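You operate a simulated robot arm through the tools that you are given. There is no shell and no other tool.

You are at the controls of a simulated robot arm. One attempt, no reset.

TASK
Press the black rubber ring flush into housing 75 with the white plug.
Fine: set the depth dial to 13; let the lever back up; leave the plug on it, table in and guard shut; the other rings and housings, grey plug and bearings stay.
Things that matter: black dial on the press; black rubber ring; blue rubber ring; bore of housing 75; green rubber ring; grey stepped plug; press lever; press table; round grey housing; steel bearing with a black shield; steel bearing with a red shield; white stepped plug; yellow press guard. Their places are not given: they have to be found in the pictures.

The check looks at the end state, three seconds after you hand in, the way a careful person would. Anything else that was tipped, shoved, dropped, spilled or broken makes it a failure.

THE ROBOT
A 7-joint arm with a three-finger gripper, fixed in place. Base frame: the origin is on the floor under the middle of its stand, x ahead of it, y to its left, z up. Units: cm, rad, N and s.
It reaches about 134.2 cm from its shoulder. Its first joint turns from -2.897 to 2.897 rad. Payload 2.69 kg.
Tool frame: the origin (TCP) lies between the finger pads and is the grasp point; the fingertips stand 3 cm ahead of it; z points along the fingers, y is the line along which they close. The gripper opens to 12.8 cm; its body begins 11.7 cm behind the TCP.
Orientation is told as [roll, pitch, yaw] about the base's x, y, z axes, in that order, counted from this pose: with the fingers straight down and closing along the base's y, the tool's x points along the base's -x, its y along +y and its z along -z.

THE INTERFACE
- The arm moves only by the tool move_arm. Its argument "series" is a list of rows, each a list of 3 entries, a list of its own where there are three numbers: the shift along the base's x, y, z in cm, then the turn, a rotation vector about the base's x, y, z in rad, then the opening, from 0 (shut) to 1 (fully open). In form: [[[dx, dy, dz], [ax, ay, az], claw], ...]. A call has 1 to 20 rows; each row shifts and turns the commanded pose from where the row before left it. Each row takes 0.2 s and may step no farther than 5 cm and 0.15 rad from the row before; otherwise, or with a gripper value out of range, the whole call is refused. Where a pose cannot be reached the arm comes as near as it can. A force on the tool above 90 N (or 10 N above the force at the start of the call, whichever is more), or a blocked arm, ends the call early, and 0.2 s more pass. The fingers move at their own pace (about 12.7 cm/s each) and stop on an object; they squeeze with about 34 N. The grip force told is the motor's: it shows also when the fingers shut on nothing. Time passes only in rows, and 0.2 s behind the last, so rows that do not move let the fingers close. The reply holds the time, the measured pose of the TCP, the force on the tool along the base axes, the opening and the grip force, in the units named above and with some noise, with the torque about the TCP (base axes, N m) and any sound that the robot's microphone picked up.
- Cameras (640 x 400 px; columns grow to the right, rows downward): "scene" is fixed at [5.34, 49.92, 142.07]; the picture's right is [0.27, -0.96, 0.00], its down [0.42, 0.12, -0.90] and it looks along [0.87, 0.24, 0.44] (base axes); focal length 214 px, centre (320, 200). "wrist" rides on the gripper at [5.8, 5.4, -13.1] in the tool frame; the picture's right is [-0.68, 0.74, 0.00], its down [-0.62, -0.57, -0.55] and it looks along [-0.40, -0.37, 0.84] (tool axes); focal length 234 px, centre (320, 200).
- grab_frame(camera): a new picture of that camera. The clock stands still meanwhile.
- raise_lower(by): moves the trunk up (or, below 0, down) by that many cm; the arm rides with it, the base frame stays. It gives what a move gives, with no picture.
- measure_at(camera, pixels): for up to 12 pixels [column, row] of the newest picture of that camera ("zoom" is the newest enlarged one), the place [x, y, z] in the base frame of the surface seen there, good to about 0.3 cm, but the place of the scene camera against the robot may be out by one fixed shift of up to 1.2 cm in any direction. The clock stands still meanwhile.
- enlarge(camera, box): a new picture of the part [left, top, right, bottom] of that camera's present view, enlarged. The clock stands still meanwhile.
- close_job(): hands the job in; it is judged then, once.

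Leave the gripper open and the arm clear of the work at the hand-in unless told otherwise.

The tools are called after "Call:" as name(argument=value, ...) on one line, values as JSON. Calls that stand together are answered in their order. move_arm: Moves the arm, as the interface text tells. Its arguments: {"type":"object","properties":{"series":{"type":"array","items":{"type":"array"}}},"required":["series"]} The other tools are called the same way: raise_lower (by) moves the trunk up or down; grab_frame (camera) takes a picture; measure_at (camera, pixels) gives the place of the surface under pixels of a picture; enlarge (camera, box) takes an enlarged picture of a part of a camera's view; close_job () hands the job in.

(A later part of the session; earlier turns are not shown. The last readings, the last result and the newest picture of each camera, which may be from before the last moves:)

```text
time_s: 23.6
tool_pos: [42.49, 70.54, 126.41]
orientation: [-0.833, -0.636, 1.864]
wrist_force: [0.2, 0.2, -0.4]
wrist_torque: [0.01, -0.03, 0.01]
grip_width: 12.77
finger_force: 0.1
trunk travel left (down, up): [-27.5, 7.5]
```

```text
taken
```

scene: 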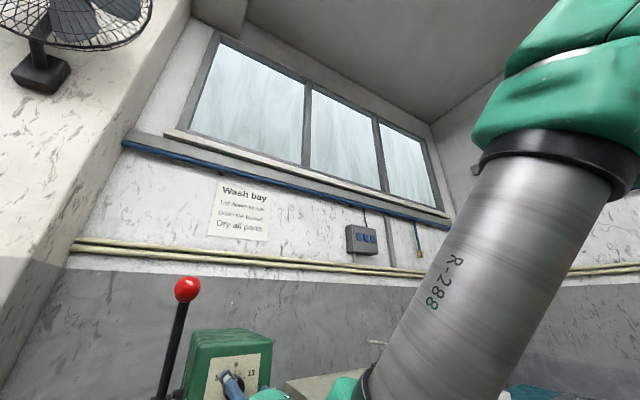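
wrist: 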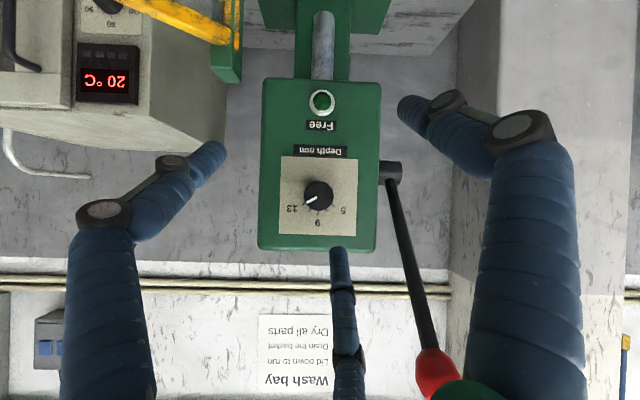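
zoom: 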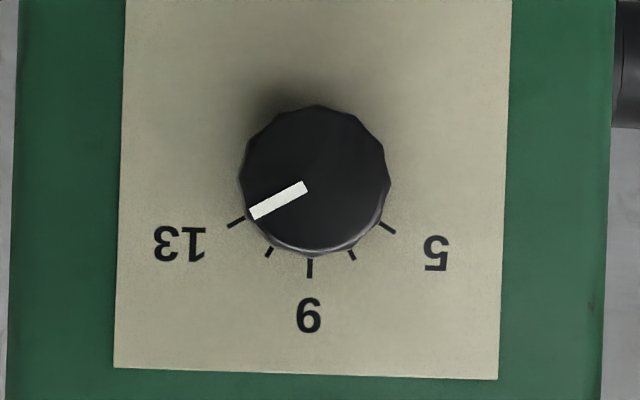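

The pointer now stands at ~59.7° against the 60° mark: dial reads 13. Next the black ring: I'll move over the top of the guard to above the ring, bringing the hand vertical with a yaw that puts a finger gap toward the blue ring.

Call:
move_arm(series=[[[2.84, -3.45, 0], [0, 0, 0], 1], [[2.84, -3.45, 0], [0, 0, 0], 1], [[2.84, -3.45, 0], [-0.0884, 0.0884, 0], 1], [[2.84, -3.45, 0], [-0.0884, 0.0884, 0], 1], [[2.84, -3.45, 0], [-0.0884, 0.0884, 0], 1], [[2.84, -3.45, 0], [-0.0884, 0.0884, 0], 1], [[2.84, -3.45, 0], [-0.0884, 0.0884, 0], 1], [[2.84, -3.45, 0], [-0.0884, 0.0884, 0], 1], [[2.84, -3.45, -2], [-0.0884, 0.0884, 0], 1], [[2.84, -3.45, -2], [-0.0884, 0.0884, 0], 1], [[2.84, -3.45, -2], [0, 0, 0.044], 1], [[2.84, -3.45, -2], [0, 0, 0.044], 1], [[2.84, -3.45, -2], [0, 0, 0.044], 1], [[2.84, -3.45, -2], [0, 0, 0.044], 1], [[2.84, -3.45, -2], [0, 0, 0.044], 1], [[2.84, -3.45, -2], [0, 0, 0], 1]])

Call:
grab_frame(camera="wrist")

```text
time_s: 27.0
tool_pos: [85.45, 15.64, 105.53]
orientation: [-0.114, -0.049, 1.793]
wrist_force: [-0.7, 1.0, -0.4]
wrist_torque: [0.04, -0.02, -0.01]
grip_width: 12.76
finger_force: 0.0
out of reach, approached as far as the arm can: row 5, 6
trunk travel left (down, up): [-27.5, 7.5]
```

```text
taken
```

wrist: 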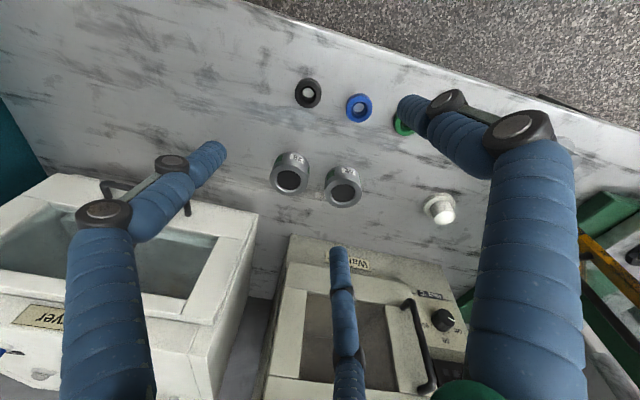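

Two rows hit a reach limit on the way, leaving the hand tilted ~0.12 rad. I'll straighten it by the opposite rotation, then measure the ring.

Call:
move_arm(series=[[[0, 0, 0], [-0.0726, 0.1005, 0], 1], [[0, 0, 0], [0, 0, 0], 1]])

Call:
grab_frame(camera="wrist")

```text
time_s: 27.6
tool_pos: [85.46, 15.7, 105.61]
orientation: [0.004, 0.001, 1.787]
wrist_force: [0.4, 1.0, -0.5]
wrist_torque: [-0.03, 0.02, 0.0]
grip_width: 12.78
finger_force: 0.1
trunk travel left (down, up): [-27.5, 7.5]
```

```text
taken
```

wrist: 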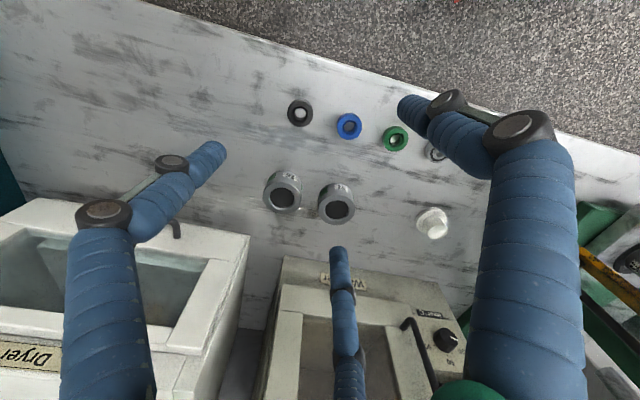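

Hand is straight. The black ring is at (300,113). I'll enlarge and measure its rim.

Call:
enlarge(camera="wrist", box=[280, 95, 370, 150])

Call:
measure_at(camera="wrist", pixels=[[291, 117], [308, 117], [300, 106], [300, 124], [305, 123], [300, 115], [350, 134], [348, 119], [340, 130], [357, 130]])

```text
7.11 times, centred on (325, 122) of wrist
```

zoom: 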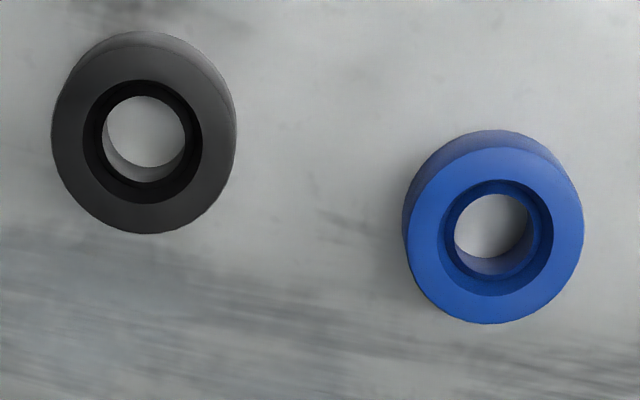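

```text
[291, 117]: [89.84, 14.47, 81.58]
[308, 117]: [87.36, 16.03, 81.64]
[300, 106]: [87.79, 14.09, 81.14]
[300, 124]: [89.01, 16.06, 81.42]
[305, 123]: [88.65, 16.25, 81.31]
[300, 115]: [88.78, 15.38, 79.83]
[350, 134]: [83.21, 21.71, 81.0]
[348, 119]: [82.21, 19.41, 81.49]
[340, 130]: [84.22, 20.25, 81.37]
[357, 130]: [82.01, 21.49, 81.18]
```

Ring centre ≈ (88.4, 14.9), top z ≈ 81.4. I'll lower over it to TCP z≈92 with fingers at half opening and check alignment.

Call:
move_arm(series=[[[0.98, -0.27, -4.5], [0, 0, 0], 0.55], [[0.98, -0.27, -4.5], [0, 0, 0], 0.55], [[0.98, -0.26, -4.5], [0, 0, 0], 0.55], [[0, 0, 0], [0, 0, 0], 0.55]])

Call:
grab_frame(camera="wrist")

Call:
enlarge(camera="wrist", box=[250, 90, 390, 230])

```text
time_s: 28.6
tool_pos: [88.17, 14.89, 92.04]
orientation: [0.002, -0.001, 1.789]
wrist_force: [-0.3, -0.2, -0.6]
wrist_torque: [-0.03, 0.06, 0.0]
grip_width: 7.03
finger_force: 0.0
trunk travel left (down, up): [-27.5, 7.5]
```

```text
taken
```

wrist: 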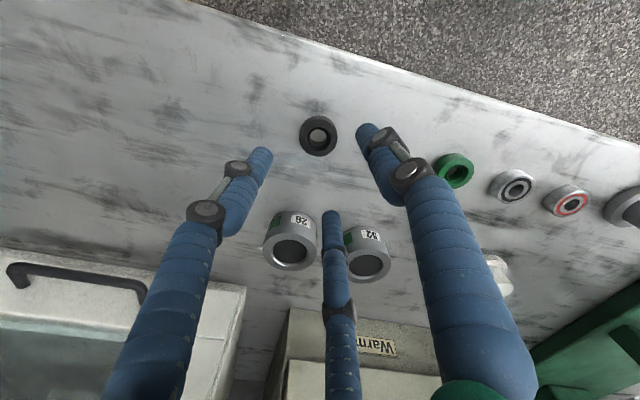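

```text
2.86 times, centred on (320, 160) of wrist
```

zoom: 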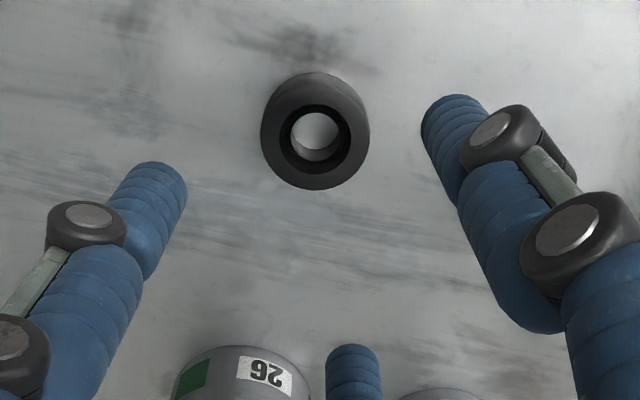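

The ring centre sits within ~0.2 cm of the tool axis. I'll shift (+0.15,-0.08) and descend so the fingertips are just above the bench, then close.

Call:
move_arm(series=[[[0.08, -0.04, -3.0], [0, 0, 0], 0.55], [[0.07, -0.04, -3.0], [0, 0, 0], 0.55], [[0, 0, -1.7], [0, 0, 0], 0.55], [[0, 0, -1.1], [0, 0, 0], 0.55], [[0, 0, 0], [0, 0, 0], 0.55]])

Call:
enlarge(camera="wrist", box=[240, 90, 400, 230])

```text
time_s: 29.8
tool_pos: [88.44, 14.76, 83.45]
orientation: [0.002, 0.0, 1.789]
wrist_force: [0.2, -0.7, -0.6]
wrist_torque: [0.01, 0.03, -0.02]
grip_width: 7.02
finger_force: 0.0
trunk travel left (down, up): [-27.5, 7.5]
```

```text
2.86 times, centred on (320, 160) of wrist
```

zoom: 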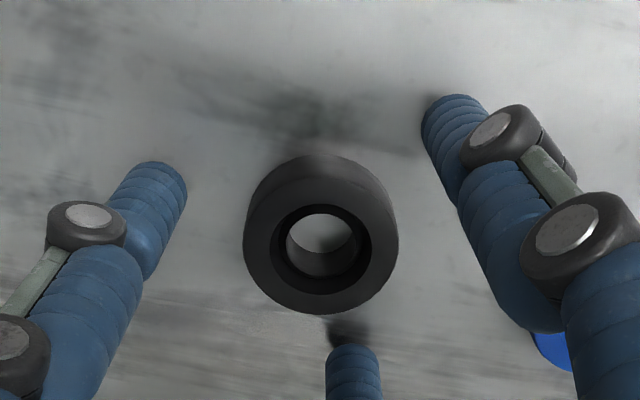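

The ring lies centred among the fingers. Down 0.2 cm more and close gently on it.

Call:
move_arm(series=[[[0, 0, -0.2], [0, 0, 0], 0.5], [[0, 0, 0], [0, 0, 0], 0.4], [[0, 0, 0], [0, 0, 0], 0.2], [[0, 0, 0], [0, 0, 0], 0.2]])

Call:
enlarge(camera="wrist", box=[240, 90, 400, 230])

```text
time_s: 30.8
tool_pos: [88.36, 14.83, 83.39]
orientation: [0.0, 0.0, 1.789]
wrist_force: [0.4, 1.5, 0.4]
wrist_torque: [-0.01, 0.01, -0.02]
grip_width: 3.8
finger_force: 34.0
trunk travel left (down, up): [-27.5, 7.5]
```

```text
2.86 times, centred on (320, 160) of wrist
```

zoom: 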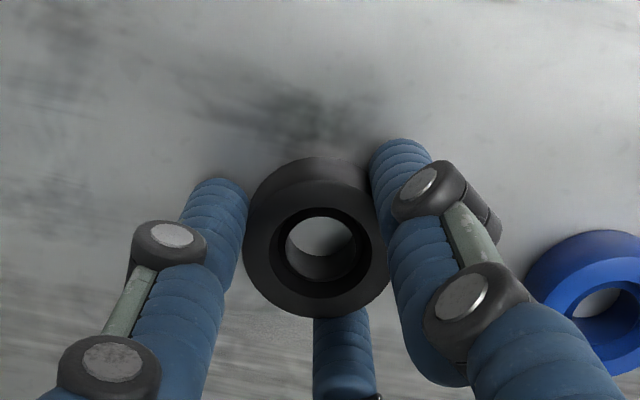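

Ring gripped (3.8 cm). Lift it straight up and check it is held.

Call:
move_arm(series=[[[0, 0, 1.0], [0, 0, 0], 0.2], [[0, 0, 3.0], [0, 0, 0], 0.2], [[0, 0, 4.5], [0, 0, 0], 0.2], [[0, 0, 4.5], [0, 0, 0], 0.2], [[0, 0, 4.5], [0, 0, 0], 0.2], [[0, 0, 4.5], [0, 0, 0], 0.2]])

Call:
enlarge(camera="wrist", box=[240, 90, 400, 230])

Call:
grab_frame(camera="wrist")

```text
time_s: 32.2
tool_pos: [88.39, 14.74, 105.4]
orientation: [0.002, 0.0, 1.788]
wrist_force: [0.1, 0.1, -0.3]
wrist_torque: [0.0, -0.04, 0.03]
grip_width: 3.78
finger_force: 33.8
trunk travel left (down, up): [-27.5, 7.5]
```

```text
2.86 times, centred on (320, 160) of wrist
```

zoom: 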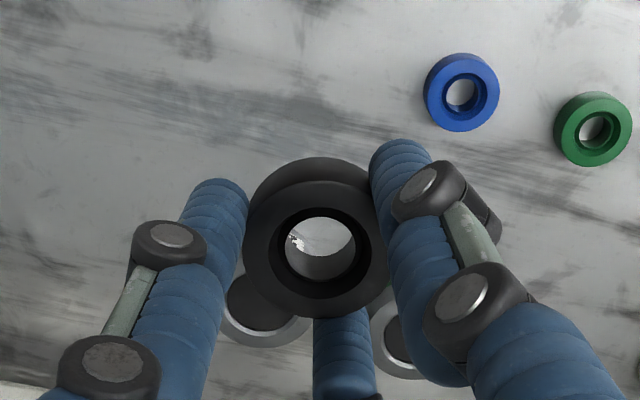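

```text
taken
```

wrist: 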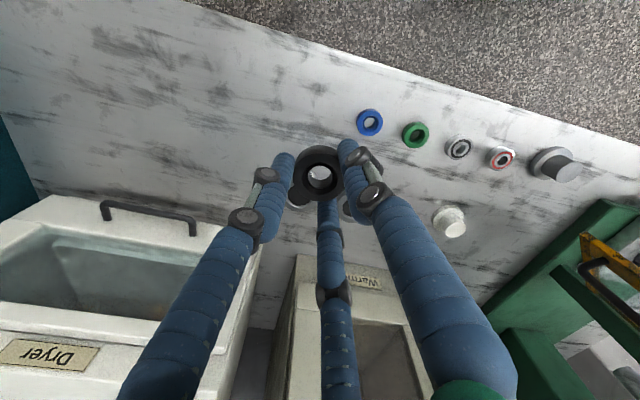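

The ring is held level. Now I'll raise to about z 119 and carry it over the guard to above the press table, stopping slightly short of housing 75 to look.

Call:
move_arm(series=[[[0, 0, 4.6], [0, 0, 0], 0.2], [[0, 0, 4.6], [0, 0, 0], 0.2], [[0, 0, 4.6], [0, 0, 0], 0.2], [[-3.025, 3.394, 0], [0, 0, 0], 0.2], [[-3.025, 3.394, 0], [0, 0, 0], 0.2], [[-3.025, 3.394, 0], [0, 0, 0], 0.2], [[-3.025, 3.394, 0], [0, 0, 0], 0.2], [[-3.025, 3.394, 0], [0, 0, 0], 0.2], [[-3.025, 3.394, 0], [0, 0, 0], 0.2], [[-3.025, 3.394, 0], [0, 0, 0], 0.2], [[-3.025, 3.394, 0], [0, 0, 0], 0.2], [[-3.025, 3.394, 0], [0, 0, 0], 0.2], [[-3.025, 3.394, 0], [0, 0, 0], 0.2], [[-3.025, 3.394, 0], [0, 0, 0], 0.2], [[-3.025, 3.394, 0], [0, 0, 0], 0.2], [[-3.025, 3.394, 0], [0, 0, 0], 0.2], [[-3.025, 3.394, 0], [0, 0, 0], 0.2], [[-3.025, 3.394, 0], [0, 0, 0], 0.2], [[-3.025, 3.394, 0], [0, 0, 0], 0.2]])

Call:
grab_frame(camera="wrist")

```text
time_s: 36.2
tool_pos: [40.01, 69.16, 118.98]
orientation: [0.002, 0.0, 1.789]
wrist_force: [-0.4, 0.7, -0.5]
wrist_torque: [-0.04, -0.03, 0.04]
grip_width: 3.78
finger_force: 34.0
trunk travel left (down, up): [-27.5, 7.5]
```

```text
taken
```

wrist: 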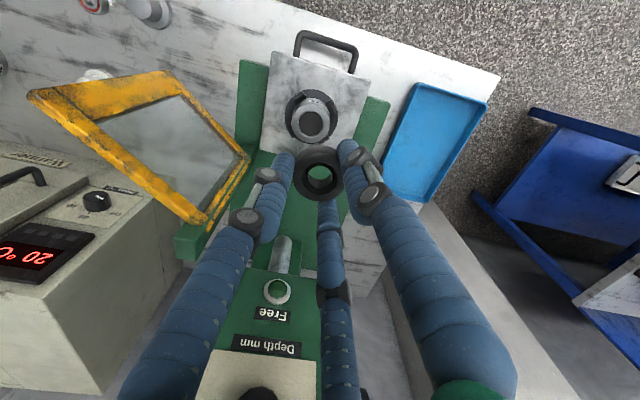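

Housing 75 in the nest is visible at (313,120), the ring in the hand at (320,175). Enlarge and measure the bore.

Call:
enlarge(camera="wrist", box=[270, 70, 370, 170])

Call:
measure_at(camera="wrist", pixels=[[312, 124], [301, 124], [326, 122], [312, 112], [312, 137], [303, 115], [330, 130], [300, 85], [345, 130], [280, 240], [278, 290], [320, 185]])

```text
4.00 times, centred on (320, 120) of wrist
```

zoom: 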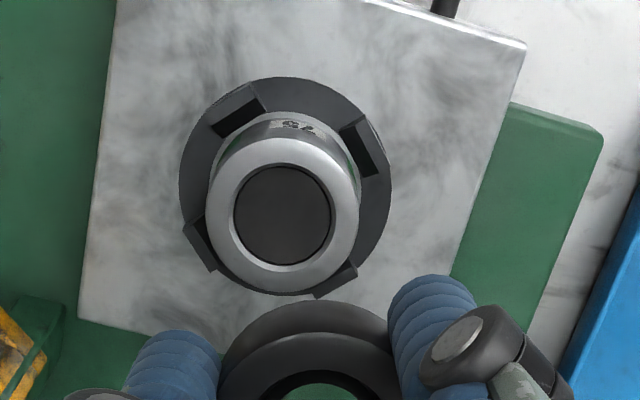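

```text
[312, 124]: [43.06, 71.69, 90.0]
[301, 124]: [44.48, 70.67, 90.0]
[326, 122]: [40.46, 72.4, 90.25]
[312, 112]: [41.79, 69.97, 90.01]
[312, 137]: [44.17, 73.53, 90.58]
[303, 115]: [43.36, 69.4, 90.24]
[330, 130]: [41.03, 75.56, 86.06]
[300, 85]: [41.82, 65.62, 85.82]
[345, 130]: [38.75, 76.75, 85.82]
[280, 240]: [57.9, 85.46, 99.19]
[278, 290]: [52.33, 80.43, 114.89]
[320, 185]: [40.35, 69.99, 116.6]
```

The bore's face is at z ≈ 90.0 and its centre ≈ (43.1, 71.5). I'll move over it and lower to about z 100, then check the alignment of ring and bore.

Call:
move_arm(series=[[[1.0, 0.78, -2], [0, 0, 0], 0.2], [[1.0, 0.78, -4], [0, 0, 0], 0.2], [[1.09, 0.78, -4], [0, 0, 0], 0.2], [[0, 0, -4.5], [0, 0, 0], 0.2], [[0, 0, -4], [0, 0, 0], 0.2], [[0, 0, 0], [0, 0, 0], 0.2]])

Call:
enlarge(camera="wrist", box=[250, 100, 390, 220])

Call:
grab_frame(camera="wrist")

```text
time_s: 37.6
tool_pos: [43.2, 71.22, 100.74]
orientation: [0.001, 0.0, 1.789]
wrist_force: [0.4, -0.2, -0.1]
wrist_torque: [-0.03, -0.01, -0.01]
grip_width: 3.81
finger_force: 34.2
trunk travel left (down, up): [-27.5, 7.5]
```

```text
3.33 times, centred on (320, 160) of wrist
```

zoom: 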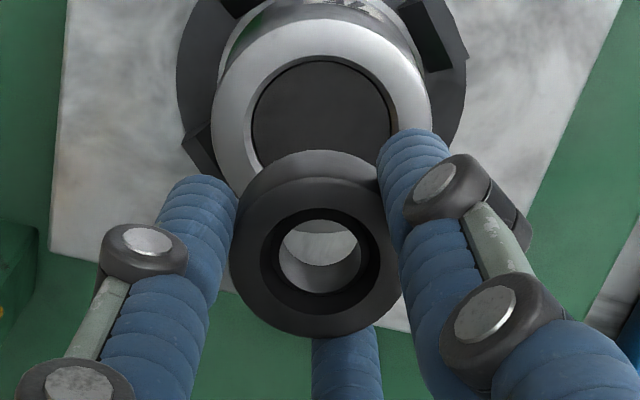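

```text
taken
```

wrist: 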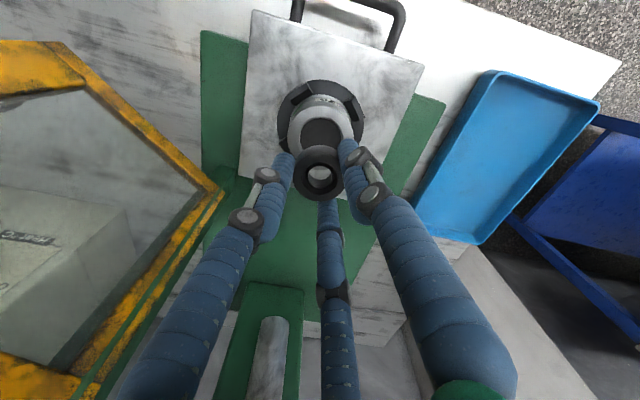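

Ring and bore are aligned to ~0.1 cm. Lower to just above contact.

Call:
move_arm(series=[[[0, 0, -3], [0, 0, 0], 0.2], [[0, 0, -2.5], [0, 0, 0], 0.2], [[0, 0, -0.8], [0, 0, 0], 0.2], [[0, 0, 0], [0, 0, 0], 0.2]])

Call:
enlarge(camera="wrist", box=[250, 110, 390, 230])

```text
time_s: 38.6
tool_pos: [43.23, 71.36, 94.33]
orientation: [0.001, 0.0, 1.789]
wrist_force: [0.6, -0.7, -0.5]
wrist_torque: [-0.04, -0.02, 0.02]
grip_width: 3.78
finger_force: 34.0
trunk travel left (down, up): [-27.5, 7.5]
```

```text
3.33 times, centred on (320, 170) of wrist
```

zoom: 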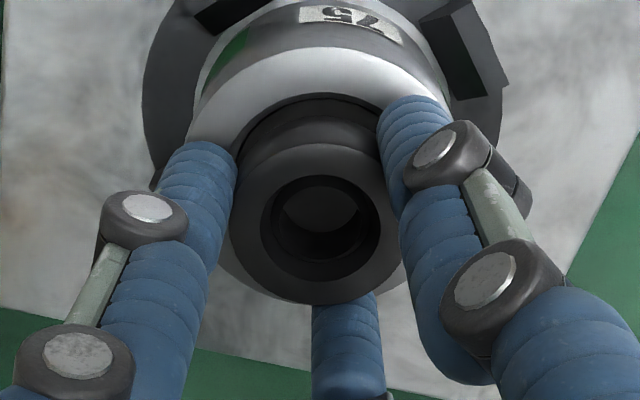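

The ring hovers right over the bore. Lower in small steps until contact is felt.

Call:
move_arm(series=[[[0, 0, -0.3], [0, 0, 0], 0.2], [[0, 0, -0.2], [0, 0, 0], 0.2], [[0, 0, 0], [0, 0, 0], 0.2]])

Call:
enlarge(camera="wrist", box=[250, 110, 390, 230])

```text
time_s: 39.4
tool_pos: [43.12, 71.43, 93.82]
orientation: [0.002, 0.0, 1.79]
wrist_force: [-0.5, 0.3, -0.7]
wrist_torque: [0.01, 0.01, -0.02]
grip_width: 3.8
finger_force: 34.5
trunk travel left (down, up): [-27.5, 7.5]
```

```text
3.33 times, centred on (320, 170) of wrist
```

zoom: 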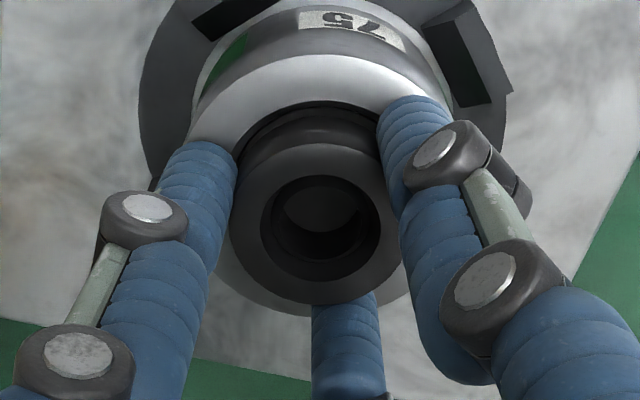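

No contact yet. Down another 0.4 in two small steps.

Call:
move_arm(series=[[[0, 0, -0.2], [0, 0, 0], 0.2], [[0, 0, -0.2], [0, 0, 0], 0.2], [[0, 0, 0], [0, 0, 0], 0.2]])

Call:
enlarge(camera="wrist", box=[250, 110, 390, 230])

```text
time_s: 40.2
tool_pos: [43.09, 71.41, 93.54]
orientation: [0.0, -0.003, 1.789]
wrist_force: [-0.5, -0.5, 7.4]
wrist_torque: [-0.06, 0.01, -0.03]
grip_width: 3.84
finger_force: 33.8
trunk travel left (down, up): [-27.5, 7.5]
```

```text
3.33 times, centred on (320, 170) of wrist
```

zoom: 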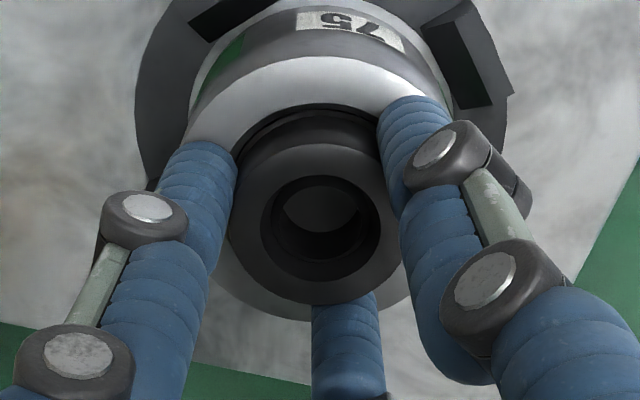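

Contact felt (7 N) at z≈93.5. Release gently, opening a little at first.

Call:
move_arm(series=[[[0, 0, 0.1], [0, 0, 0], 0.36], [[0, 0, 0], [0, 0, 0], 0.42], [[0, 0, 0], [0, 0, 0], 0.5], [[0, 0, 0], [0, 0, 0], 0.5]])

Call:
enlarge(camera="wrist", box=[250, 110, 390, 230])

```text
time_s: 41.2
tool_pos: [43.06, 71.4, 93.48]
orientation: [0.002, 0.0, 1.79]
wrist_force: [-0.5, -0.1, 0.1]
wrist_torque: [-0.04, 0.02, 0.02]
grip_width: 6.4
finger_force: 0.1
trunk travel left (down, up): [-27.5, 7.5]
```

```text
3.33 times, centred on (320, 170) of wrist
```

zoom: 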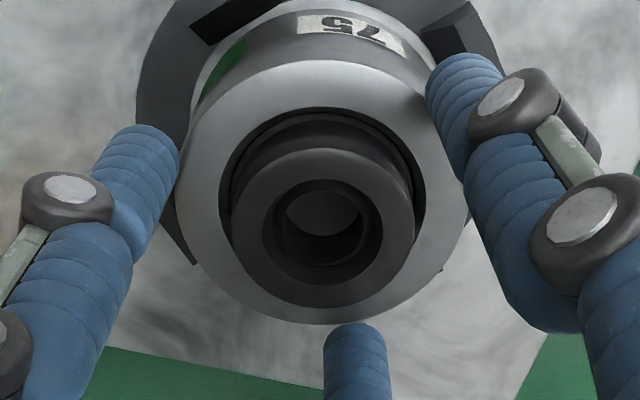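

The ring sits centred over the bore (equal dark margin left, right and top). I'll rise straight up and look again.

Call:
move_arm(series=[[[0, 0, 1.5], [0, 0, 0], 0.6], [[0, 0, 4.0], [0, 0, 0], 0.7], [[0, 0, 4.5], [0, 0, 0], 0.8], [[0, 0, 4.5], [0, 0, 0], 1], [[0, 0, 4.5], [0, 0, 0], 1], [[0, 0, 4.5], [0, 0, 0], 1], [[0, 0, 2.0], [0, 0, 0], 1]])

Call:
grab_frame(camera="wrist")

Call:
enlarge(camera="wrist", box=[280, 80, 360, 160])

```text
time_s: 42.8
tool_pos: [43.04, 71.35, 119.09]
orientation: [0.001, 0.0, 1.79]
wrist_force: [-0.5, 0.0, -0.7]
wrist_torque: [0.02, -0.03, 0.03]
grip_width: 12.81
finger_force: 0.1
trunk travel left (down, up): [-27.5, 7.5]
```

```text
taken
```

wrist: 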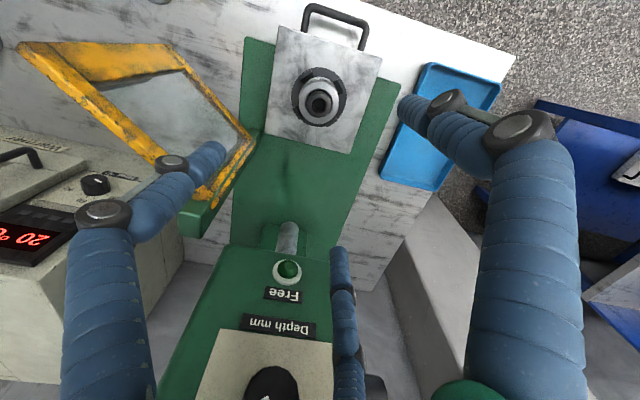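

```text
5.00 times, centred on (320, 120) of wrist
```

zoom: 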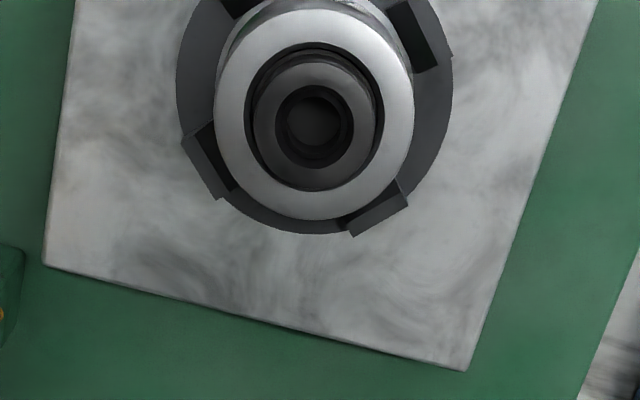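

Ring sits in the middle of the bore. I'll measure the ring top, the face and the ram from here.

Call:
measure_at(camera="wrist", pixels=[[310, 104], [329, 104], [320, 90], [319, 115], [304, 104], [335, 104], [286, 235], [288, 245], [286, 225], [319, 104], [282, 215], [207, 152]])

Call:
enlarge(camera="wrist", box=[10, 30, 270, 220])

```text
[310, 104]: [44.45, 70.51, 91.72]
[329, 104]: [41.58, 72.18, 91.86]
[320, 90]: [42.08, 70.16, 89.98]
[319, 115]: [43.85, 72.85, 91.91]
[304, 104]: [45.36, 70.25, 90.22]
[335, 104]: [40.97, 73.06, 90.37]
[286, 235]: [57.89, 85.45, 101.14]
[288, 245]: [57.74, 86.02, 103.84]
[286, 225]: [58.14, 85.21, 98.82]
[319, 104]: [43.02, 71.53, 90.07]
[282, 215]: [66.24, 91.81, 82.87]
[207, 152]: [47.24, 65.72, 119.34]
```

```text
2.11 times, centred on (140, 125) of wrist
```

zoom: 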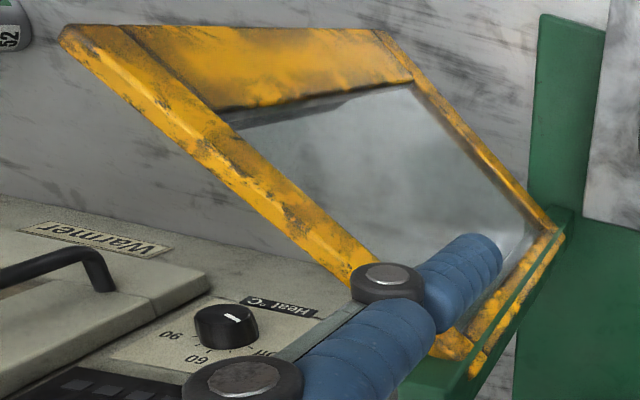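

Ring top ≈ 91.7 on the face at ≈ 90.0. Ram's lower end ≈ z 98. Next the white plug: move over the guard to above the plug at about (76.6, 46.3).

Call:
move_arm(series=[[[0, 0, 2.5], [0, 0, 0], 1], [[3.72, -2.78, 0], [0, 0, 0], 1], [[3.72, -2.78, 0], [0, 0, 0], 1], [[3.72, -2.78, 0], [0, 0, 0], 1], [[3.72, -2.78, 0], [0, 0, 0], 1], [[3.72, -2.78, 0], [0, 0, 0], 1], [[3.72, -2.78, 0], [0, 0, 0], 1], [[3.72, -2.78, -1], [0, 0, 0], 1], [[3.72, -2.78, -1], [0, 0, 0], 1], [[3.72, -2.78, -1], [0, 0, 0], 1], [[0, 0, -4], [0, 0, 0], 1], [[0, 0, -4], [0, 0, 0], 1]])

Call:
grab_frame(camera="wrist")

```text
time_s: 45.4
tool_pos: [76.44, 46.63, 110.49]
orientation: [0.0, 0.0, 1.789]
wrist_force: [0.0, -0.2, 0.6]
wrist_torque: [-0.05, -0.03, 0.02]
grip_width: 12.78
finger_force: 0.0
trunk travel left (down, up): [-27.5, 7.5]
```

```text
taken
```

wrist: 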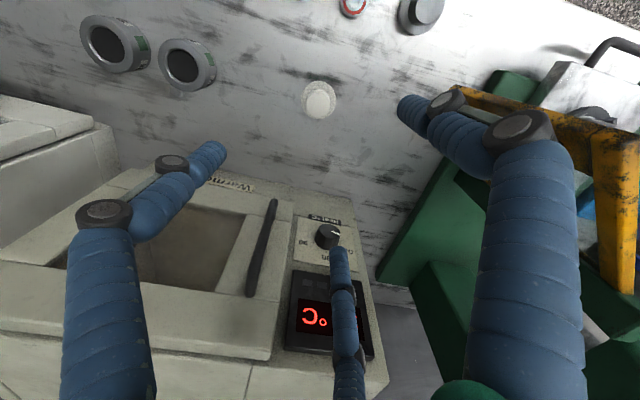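

The plug is at (319,99). The warmer's front is close on the far side, so I'll measure it and the plug before going down.

Call:
measure_at(camera="wrist", pixels=[[319, 99], [312, 96], [327, 98], [318, 108], [304, 100], [319, 113], [270, 182], [330, 205], [348, 215], [328, 236], [365, 250], [380, 275]])

Call:
enlarge(camera="wrist", box=[290, 70, 350, 130])

```text
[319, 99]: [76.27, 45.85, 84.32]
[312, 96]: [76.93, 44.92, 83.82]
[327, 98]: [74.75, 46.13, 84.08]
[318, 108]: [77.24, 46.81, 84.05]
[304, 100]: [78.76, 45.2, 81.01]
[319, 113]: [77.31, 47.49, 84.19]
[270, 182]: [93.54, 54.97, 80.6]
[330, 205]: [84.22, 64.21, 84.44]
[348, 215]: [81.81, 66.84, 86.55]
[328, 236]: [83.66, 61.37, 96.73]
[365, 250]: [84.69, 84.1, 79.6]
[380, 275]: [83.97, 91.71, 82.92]
```

```text
6.67 times, centred on (320, 100) of wrist
```

zoom: 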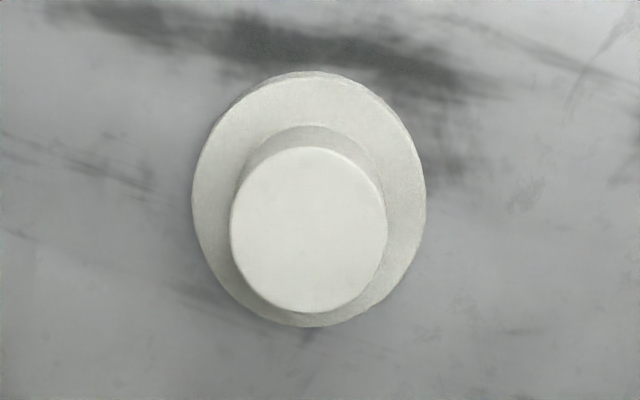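

Flange top ≈ 81.0, boss top ≈ 84.15, boss centre ≈ (76.65, 46.4). Lower to about z 95 over it and check.

Call:
move_arm(series=[[[0.1, -0.1, -4], [0, 0, 0], 0.6], [[0.1, -0.1, -4], [0, 0, 0], 0.6], [[0, 0, -4], [0, 0, 0], 0.55], [[0, 0, -3.5], [0, 0, 0], 0.55], [[0, 0, 0], [0, 0, 0], 0.55]])

Call:
enlarge(camera="wrist", box=[250, 90, 390, 230])

```text
time_s: 46.6
tool_pos: [76.88, 46.22, 94.99]
orientation: [0.003, -0.001, 1.789]
wrist_force: [-0.3, 0.5, 0.5]
wrist_torque: [-0.02, 0.03, 0.03]
grip_width: 7.04
finger_force: 0.1
trunk travel left (down, up): [-27.5, 7.5]
```

```text
2.86 times, centred on (320, 160) of wrist
```

zoom: 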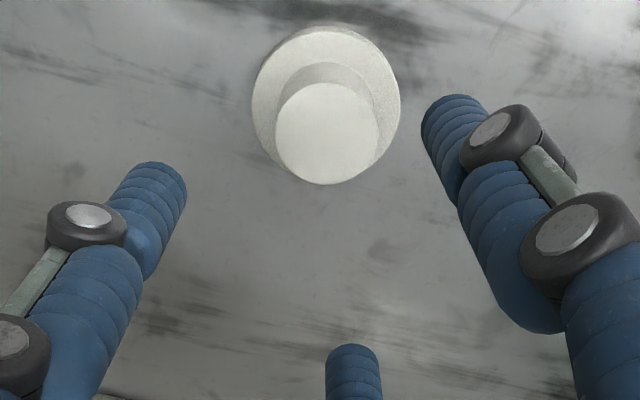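

Boss centre shows 0.26 cm to the right of the axis; I'll correct, descend to TCP z≈84.5 (tips just above the flange) and check before closing.

Call:
move_arm(series=[[[-0.25, 0.05, -4], [0, 0, 0], 0.55], [[0, 0, -4], [0, 0, 0], 0.55], [[0, 0, -2.5], [0, 0, 0], 0.55], [[0, 0, 0], [0, 0, 0], 0.55]])

Call:
enlarge(camera="wrist", box=[250, 90, 390, 230])

```text
time_s: 47.6
tool_pos: [76.68, 46.23, 84.41]
orientation: [0.002, 0.0, 1.789]
wrist_force: [1.0, 0.2, 0.0]
wrist_torque: [0.01, 0.02, 0.01]
grip_width: 7.06
finger_force: 0.0
trunk travel left (down, up): [-27.5, 7.5]
```

```text
2.86 times, centred on (320, 160) of wrist
```

zoom: 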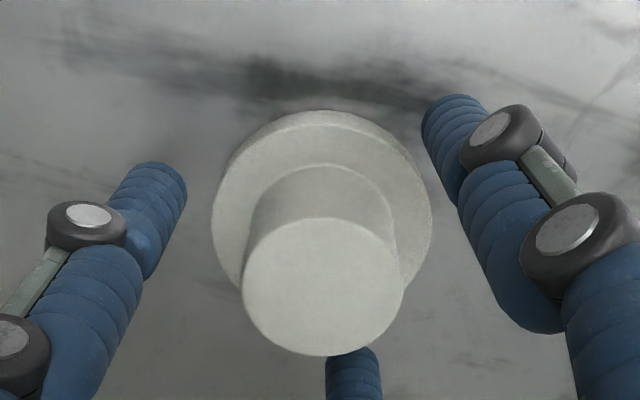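

Well centred. Close on the boss.

Call:
move_arm(series=[[[0, 0, 0], [0, 0, 0], 0.4], [[0, 0, 0], [0, 0, 0], 0.2], [[0, 0, 0], [0, 0, 0], 0.2], [[0, 0, 0], [0, 0, 0], 0.2]])

Call:
enlarge(camera="wrist", box=[250, 90, 390, 230])

```text
time_s: 48.6
tool_pos: [76.66, 46.1, 84.37]
orientation: [0.001, 0.001, 1.789]
wrist_force: [0.2, 0.3, -0.7]
wrist_torque: [0.02, 0.0, -0.03]
grip_width: 3.63
finger_force: 34.4
trunk travel left (down, up): [-27.5, 7.5]
```

```text
2.86 times, centred on (320, 160) of wrist
```

zoom: 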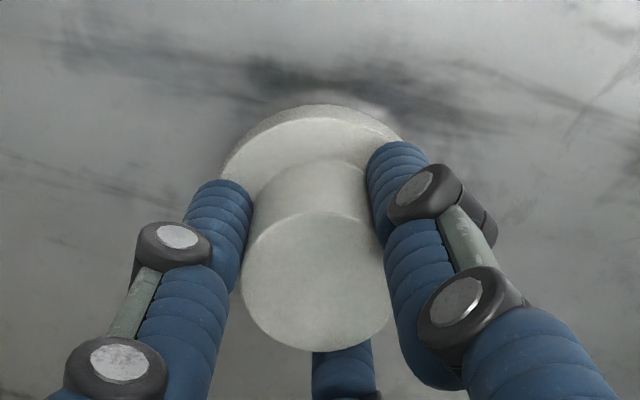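

Gripped (3.63 cm). I'll lift it, and raise it high in front of the scene camera to check its underside.

Call:
move_arm(series=[[[0, 0, 1.0], [0, 0, 0], 0.2], [[0, 0, 3.0], [0, 0, 0], 0.2], [[0, 0, 4.5], [0, 0, 0], 0.2], [[0, 0, 4.5], [0, 0, 0], 0.2], [[0, 0, 4.5], [0, 0, 0], 0.2], [[0, 0, 4.5], [0, 0, 0], 0.2], [[0, 0, 4.5], [0, 0, 0], 0.2], [[0, 0, 4.5], [0, 0, 0], 0.2], [[0, 0, 4.5], [0, 0, 0], 0.2], [[-1.5, 1, 4.5], [0, 0, 0], 0.2], [[-1.5, 1, 4.5], [0, 0, 0], 0.2], [[-1.5, 1, 4.5], [0, 0, 0], 0.2], [[-1.5, 1, 4.5], [0, 0, 0], 0.2], [[-1.5, 1, 4.5], [0, 0, 0], 0.2], [[-1.5, 1, 4.5], [0, 0, 0], 0.2], [[-1.5, 1, 4.5], [0, 0, 0], 0.2], [[-1.5, 1, 4.5], [0, 0, 0], 0.2], [[-1.5, 1, 4.5], [0, 0, 0], 0.2], [[-1.5, 1, 4.5], [0, 0, 0], 0.2]])

Call:
grab_frame(camera="scene")

Call:
enlarge(camera="wrist", box=[250, 90, 390, 230])

```text
time_s: 52.6
tool_pos: [61.45, 56.29, 164.88]
orientation: [0.003, 0.0, 1.789]
wrist_force: [-0.2, 0.4, -0.8]
wrist_torque: [-0.01, 0.0, -0.01]
grip_width: 3.62
finger_force: 34.1
trunk travel left (down, up): [-27.5, 7.5]
```

```text
taken
```

scene: 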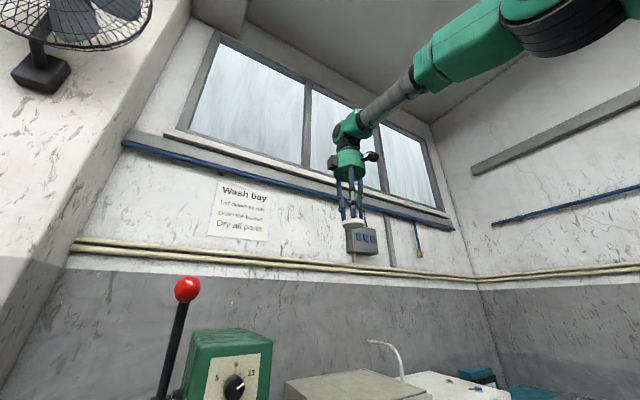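

```text
2.86 times, centred on (320, 160) of wrist
```

zoom: 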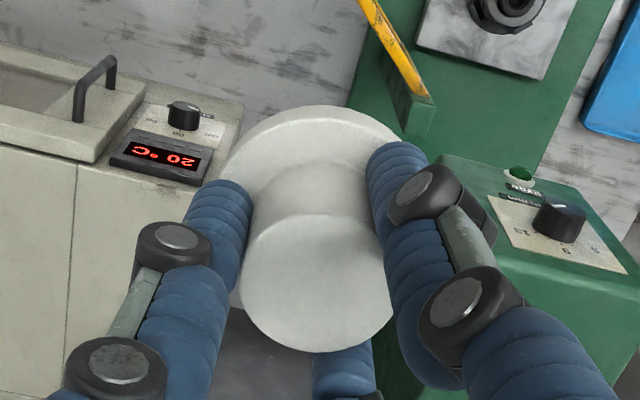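

I'll enlarge the plug in the scene view, and the lamp label in the wrist view.

Call:
enlarge(camera="scene", box=[330, 195, 380, 240])

Call:
enlarge(camera="wrist", box=[400, 130, 480, 200])

```text
8.89 times, centred on (355, 218) of scene
```

zoom: 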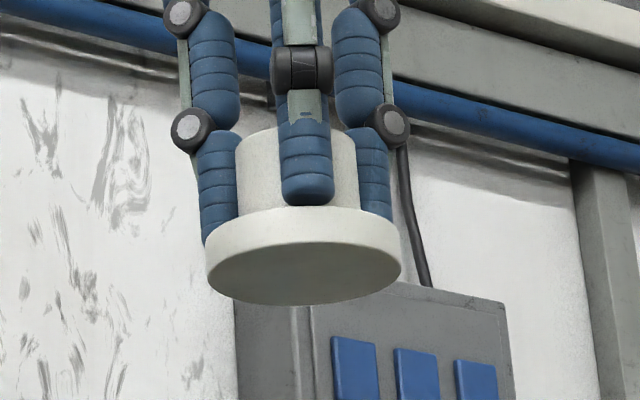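

```text
5.71 times, centred on (440, 165) of wrist
```

zoom: 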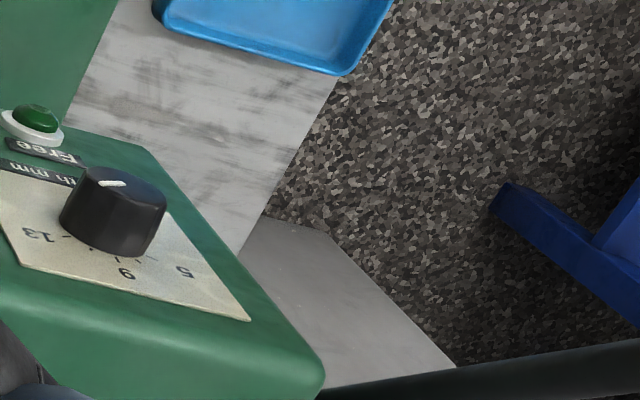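

The underside of the plug's flange is flat, so it is used as it stands: flange down on the ring. I'll go down to z≈121 and then carry it over to above the ring.

Call:
move_arm(series=[[[0, 0, -4.85], [0, 0, 0], 0.2], [[0, 0, -4.85], [0, 0, 0], 0.2], [[0, 0, -4.85], [0, 0, 0], 0.2], [[0, 0, -4.85], [0, 0, 0], 0.2], [[0, 0, -4.85], [0, 0, 0], 0.2], [[0, 0, -4.85], [0, 0, 0], 0.2], [[0, 0, -4.85], [0, 0, 0], 0.2], [[0, 0, -4.85], [0, 0, 0], 0.2], [[0, 0, -4.5], [0, 0, 0], 0.2], [[-3.072, 2.528, 0], [0, 0, 0], 0.2], [[-3.072, 2.528, 0], [0, 0, 0], 0.2], [[-3.072, 2.528, 0], [0, 0, 0], 0.2], [[-3.072, 2.528, 0], [0, 0, 0], 0.2], [[-3.072, 2.528, 0], [0, 0, 0], 0.2], [[-3.07, 2.53, 0], [0, 0, 0], 0.2], [[0, 0, 0], [0, 0, 0], 0.2]])

Call:
grab_frame(camera="wrist")

Call:
enlarge(camera="wrist", box=[260, 60, 400, 200])

```text
time_s: 56.0
tool_pos: [43.28, 71.59, 121.74]
orientation: [-0.002, 0.001, 1.788]
wrist_force: [-0.6, 0.4, -0.3]
wrist_torque: [0.0, -0.06, 0.04]
grip_width: 3.62
finger_force: 34.0
trunk travel left (down, up): [-27.5, 7.5]
```

```text
taken
```

wrist: 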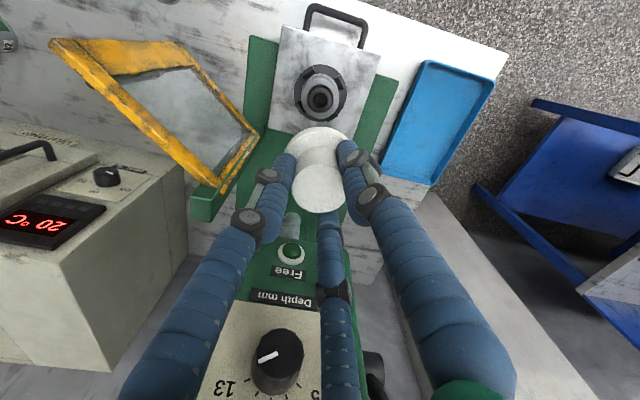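

```text
2.86 times, centred on (330, 130) of wrist
```

zoom: 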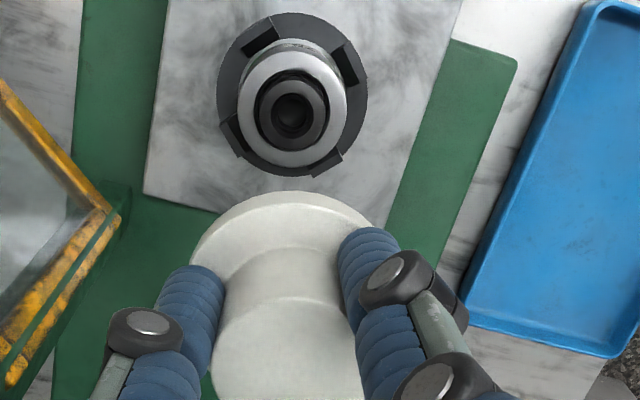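

Ring and tool axis line up. Lower to about z 100 and check again.

Call:
move_arm(series=[[[0, 0, -4.5], [0, 0, 0], 0.2], [[0, 0, -4.5], [0, 0, 0], 0.2], [[0, 0, -4.5], [0, 0, 0], 0.2], [[0, 0, -4.5], [0, 0, 0], 0.2], [[0, 0, -3.5], [0, 0, 0], 0.2], [[0, 0, 0], [0, 0, 0], 0.2]])

Call:
grab_frame(camera="wrist")

Call:
enlarge(camera="wrist", box=[250, 90, 390, 230])

```text
time_s: 57.4
tool_pos: [43.31, 71.3, 100.03]
orientation: [0.003, 0.0, 1.789]
wrist_force: [0.1, 0.2, -1.0]
wrist_torque: [-0.01, 0.05, 0.0]
grip_width: 3.65
finger_force: 33.7
trunk travel left (down, up): [-27.5, 7.5]
```

```text
taken
```

wrist: 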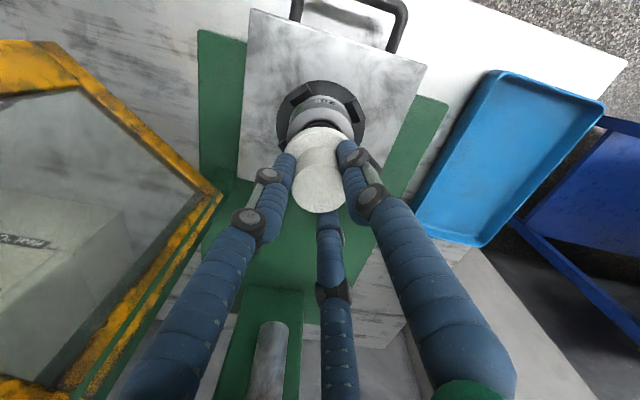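

```text
2.86 times, centred on (320, 160) of wrist
```

zoom: 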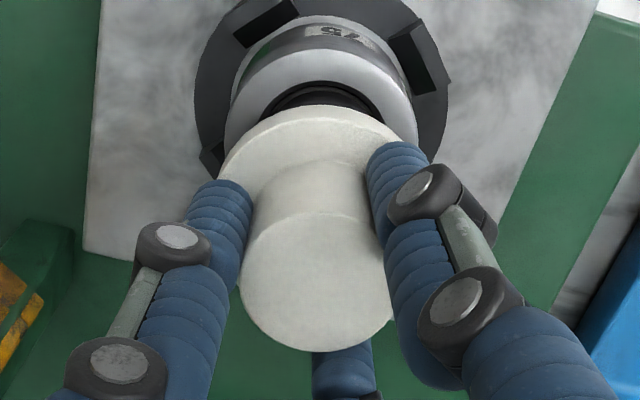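

Aligned. Lower toward the ring: to about 0.7 cm above expected contact.

Call:
move_arm(series=[[[0, 0, -2.0], [0, 0, 0], 0.2], [[0, 0, -1.0], [0, 0, 0], 0.2], [[0, 0, -0.3], [0, 0, 0], 0.2], [[0, 0, 0], [0, 0, 0], 0.2]])

Call:
enlarge(camera="wrist", box=[270, 100, 370, 200])

```text
time_s: 58.4
tool_pos: [43.14, 71.34, 96.91]
orientation: [0.002, 0.0, 1.789]
wrist_force: [0.0, 0.2, -1.1]
wrist_torque: [0.0, 0.02, 0.0]
grip_width: 3.63
finger_force: 33.8
trunk travel left (down, up): [-27.5, 7.5]
```

```text
4.00 times, centred on (320, 150) of wrist
```

zoom: 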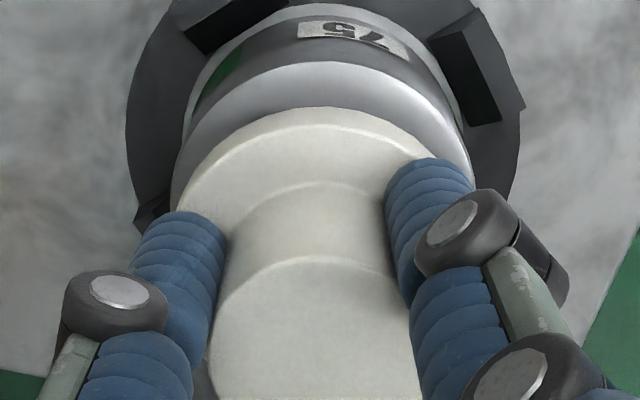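

No contact yet; continuing down in 0.2 cm steps.

Call:
move_arm(series=[[[0, 0, -0.2], [0, 0, 0], 0.2], [[0, 0, -0.2], [0, 0, 0], 0.2], [[0, 0, 0], [0, 0, 0], 0.2]])

```text
time_s: 59.2
tool_pos: [43.12, 71.33, 96.49]
orientation: [0.0, 0.0, 1.789]
wrist_force: [-0.2, 0.2, -0.7]
wrist_torque: [0.02, 0.02, 0.02]
grip_width: 3.62
finger_force: 33.5
trunk travel left (down, up): [-27.5, 7.5]
```

Still free. Another two small steps.

Call:
move_arm(series=[[[0, 0, -0.15], [0, 0, 0], 0.2], [[0, 0, -0.15], [0, 0, 0], 0.2], [[0, 0, 0], [0, 0, 0], 0.2]])

```text
time_s: 60.0
tool_pos: [43.3, 71.44, 96.13]
orientation: [0.002, 0.0, 1.789]
wrist_force: [-1.3, -0.4, 2.2]
wrist_torque: [0.01, 0.04, 0.01]
grip_width: 3.61
finger_force: 33.9
trunk travel left (down, up): [-27.5, 7.5]
```

First contact (about 3 N). One more 0.1 cm to seat it.

Call:
move_arm(series=[[[0, 0, -0.1], [0, 0, 0], 0.2], [[0, 0, 0], [0, 0, 0], 0.2]])

Call:
enlarge(camera="wrist", box=[270, 100, 370, 200])

```text
time_s: 60.6
tool_pos: [43.33, 71.5, 96.28]
orientation: [-0.001, -0.002, 1.788]
wrist_force: [0.4, -0.9, 9.1]
wrist_torque: [-0.05, -0.02, 0.02]
grip_width: 3.6
finger_force: 33.7
trunk travel left (down, up): [-27.5, 7.5]
```

```text
4.00 times, centred on (320, 150) of wrist
```

zoom: 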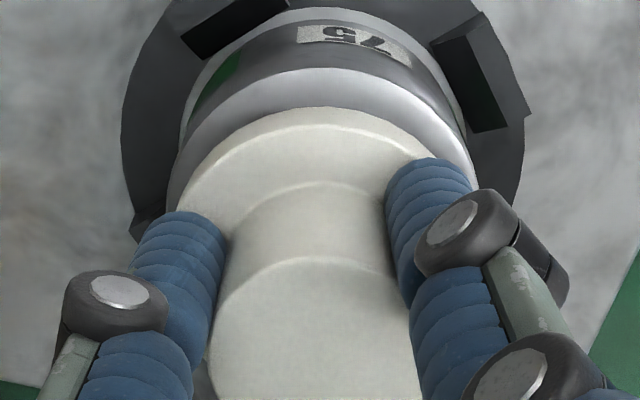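

Contact 9 N: plug rests on the ring. Release slowly.

Call:
move_arm(series=[[[0, 0, 0.08], [0, 0, 0], 0.33], [[0, 0, 0], [0, 0, 0], 0.4], [[0, 0, 0], [0, 0, 0], 0.5], [[0, 0, 0], [0, 0, 0], 0.55]])

Call:
enlarge(camera="wrist", box=[250, 90, 390, 230])

```text
time_s: 61.6
tool_pos: [43.22, 71.34, 96.26]
orientation: [0.003, -0.001, 1.788]
wrist_force: [-1.0, 0.0, 0.5]
wrist_torque: [0.02, 0.0, 0.04]
grip_width: 7.05
finger_force: 0.1
trunk travel left (down, up): [-27.5, 7.5]
```

```text
2.86 times, centred on (320, 160) of wrist
```

zoom: 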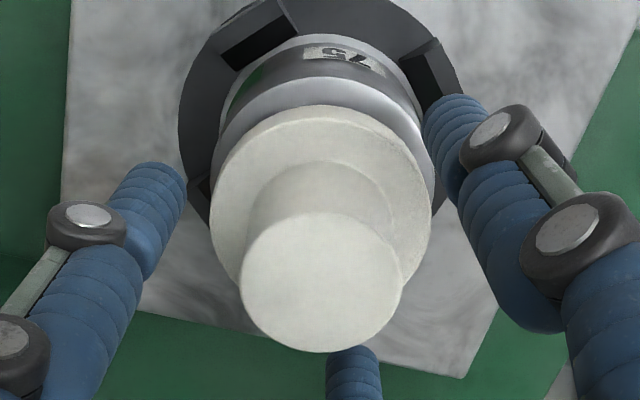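

The plug stands centred on the ring. Rise straight up.

Call:
move_arm(series=[[[0, 0, 1.5], [0, 0, 0], 0.6], [[0, 0, 3.0], [0, 0, 0], 0.65], [[0, 0, 4.5], [0, 0, 0], 0.8], [[0, 0, 4.5], [0, 0, 0], 1], [[0, 0, 4.5], [0, 0, 0], 1], [[0, 0, 4.5], [0, 0, 0], 1]])

Call:
grab_frame(camera="wrist")

Call:
enlarge(camera="wrist", box=[260, 0, 400, 170])

```text
time_s: 63.0
tool_pos: [43.18, 71.37, 118.59]
orientation: [0.002, -0.001, 1.79]
wrist_force: [-0.2, -0.1, 0.3]
wrist_torque: [0.0, -0.01, -0.01]
grip_width: 12.8
finger_force: 0.1
trunk travel left (down, up): [-27.5, 7.5]
```

```text
taken
```

wrist: 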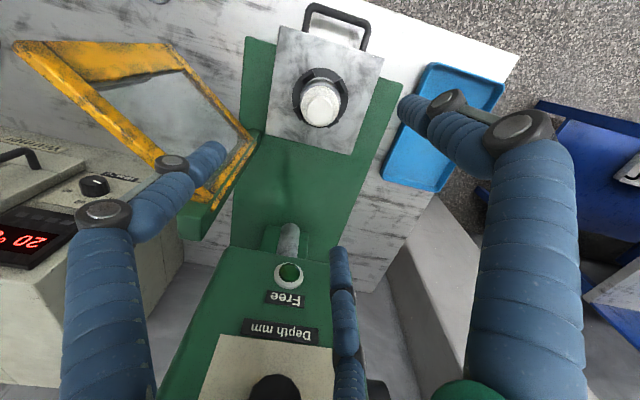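

```text
2.35 times, centred on (330, 85) of wrist
```

zoom: 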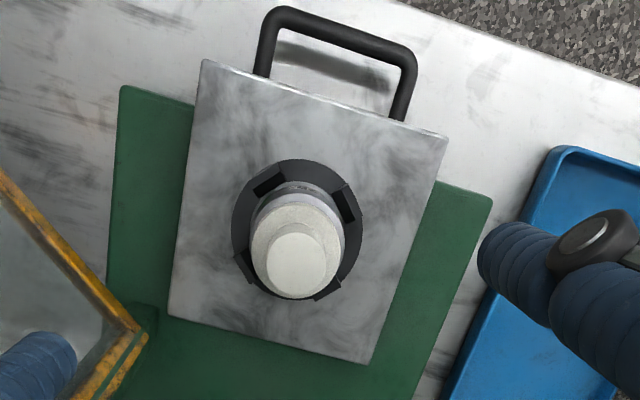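

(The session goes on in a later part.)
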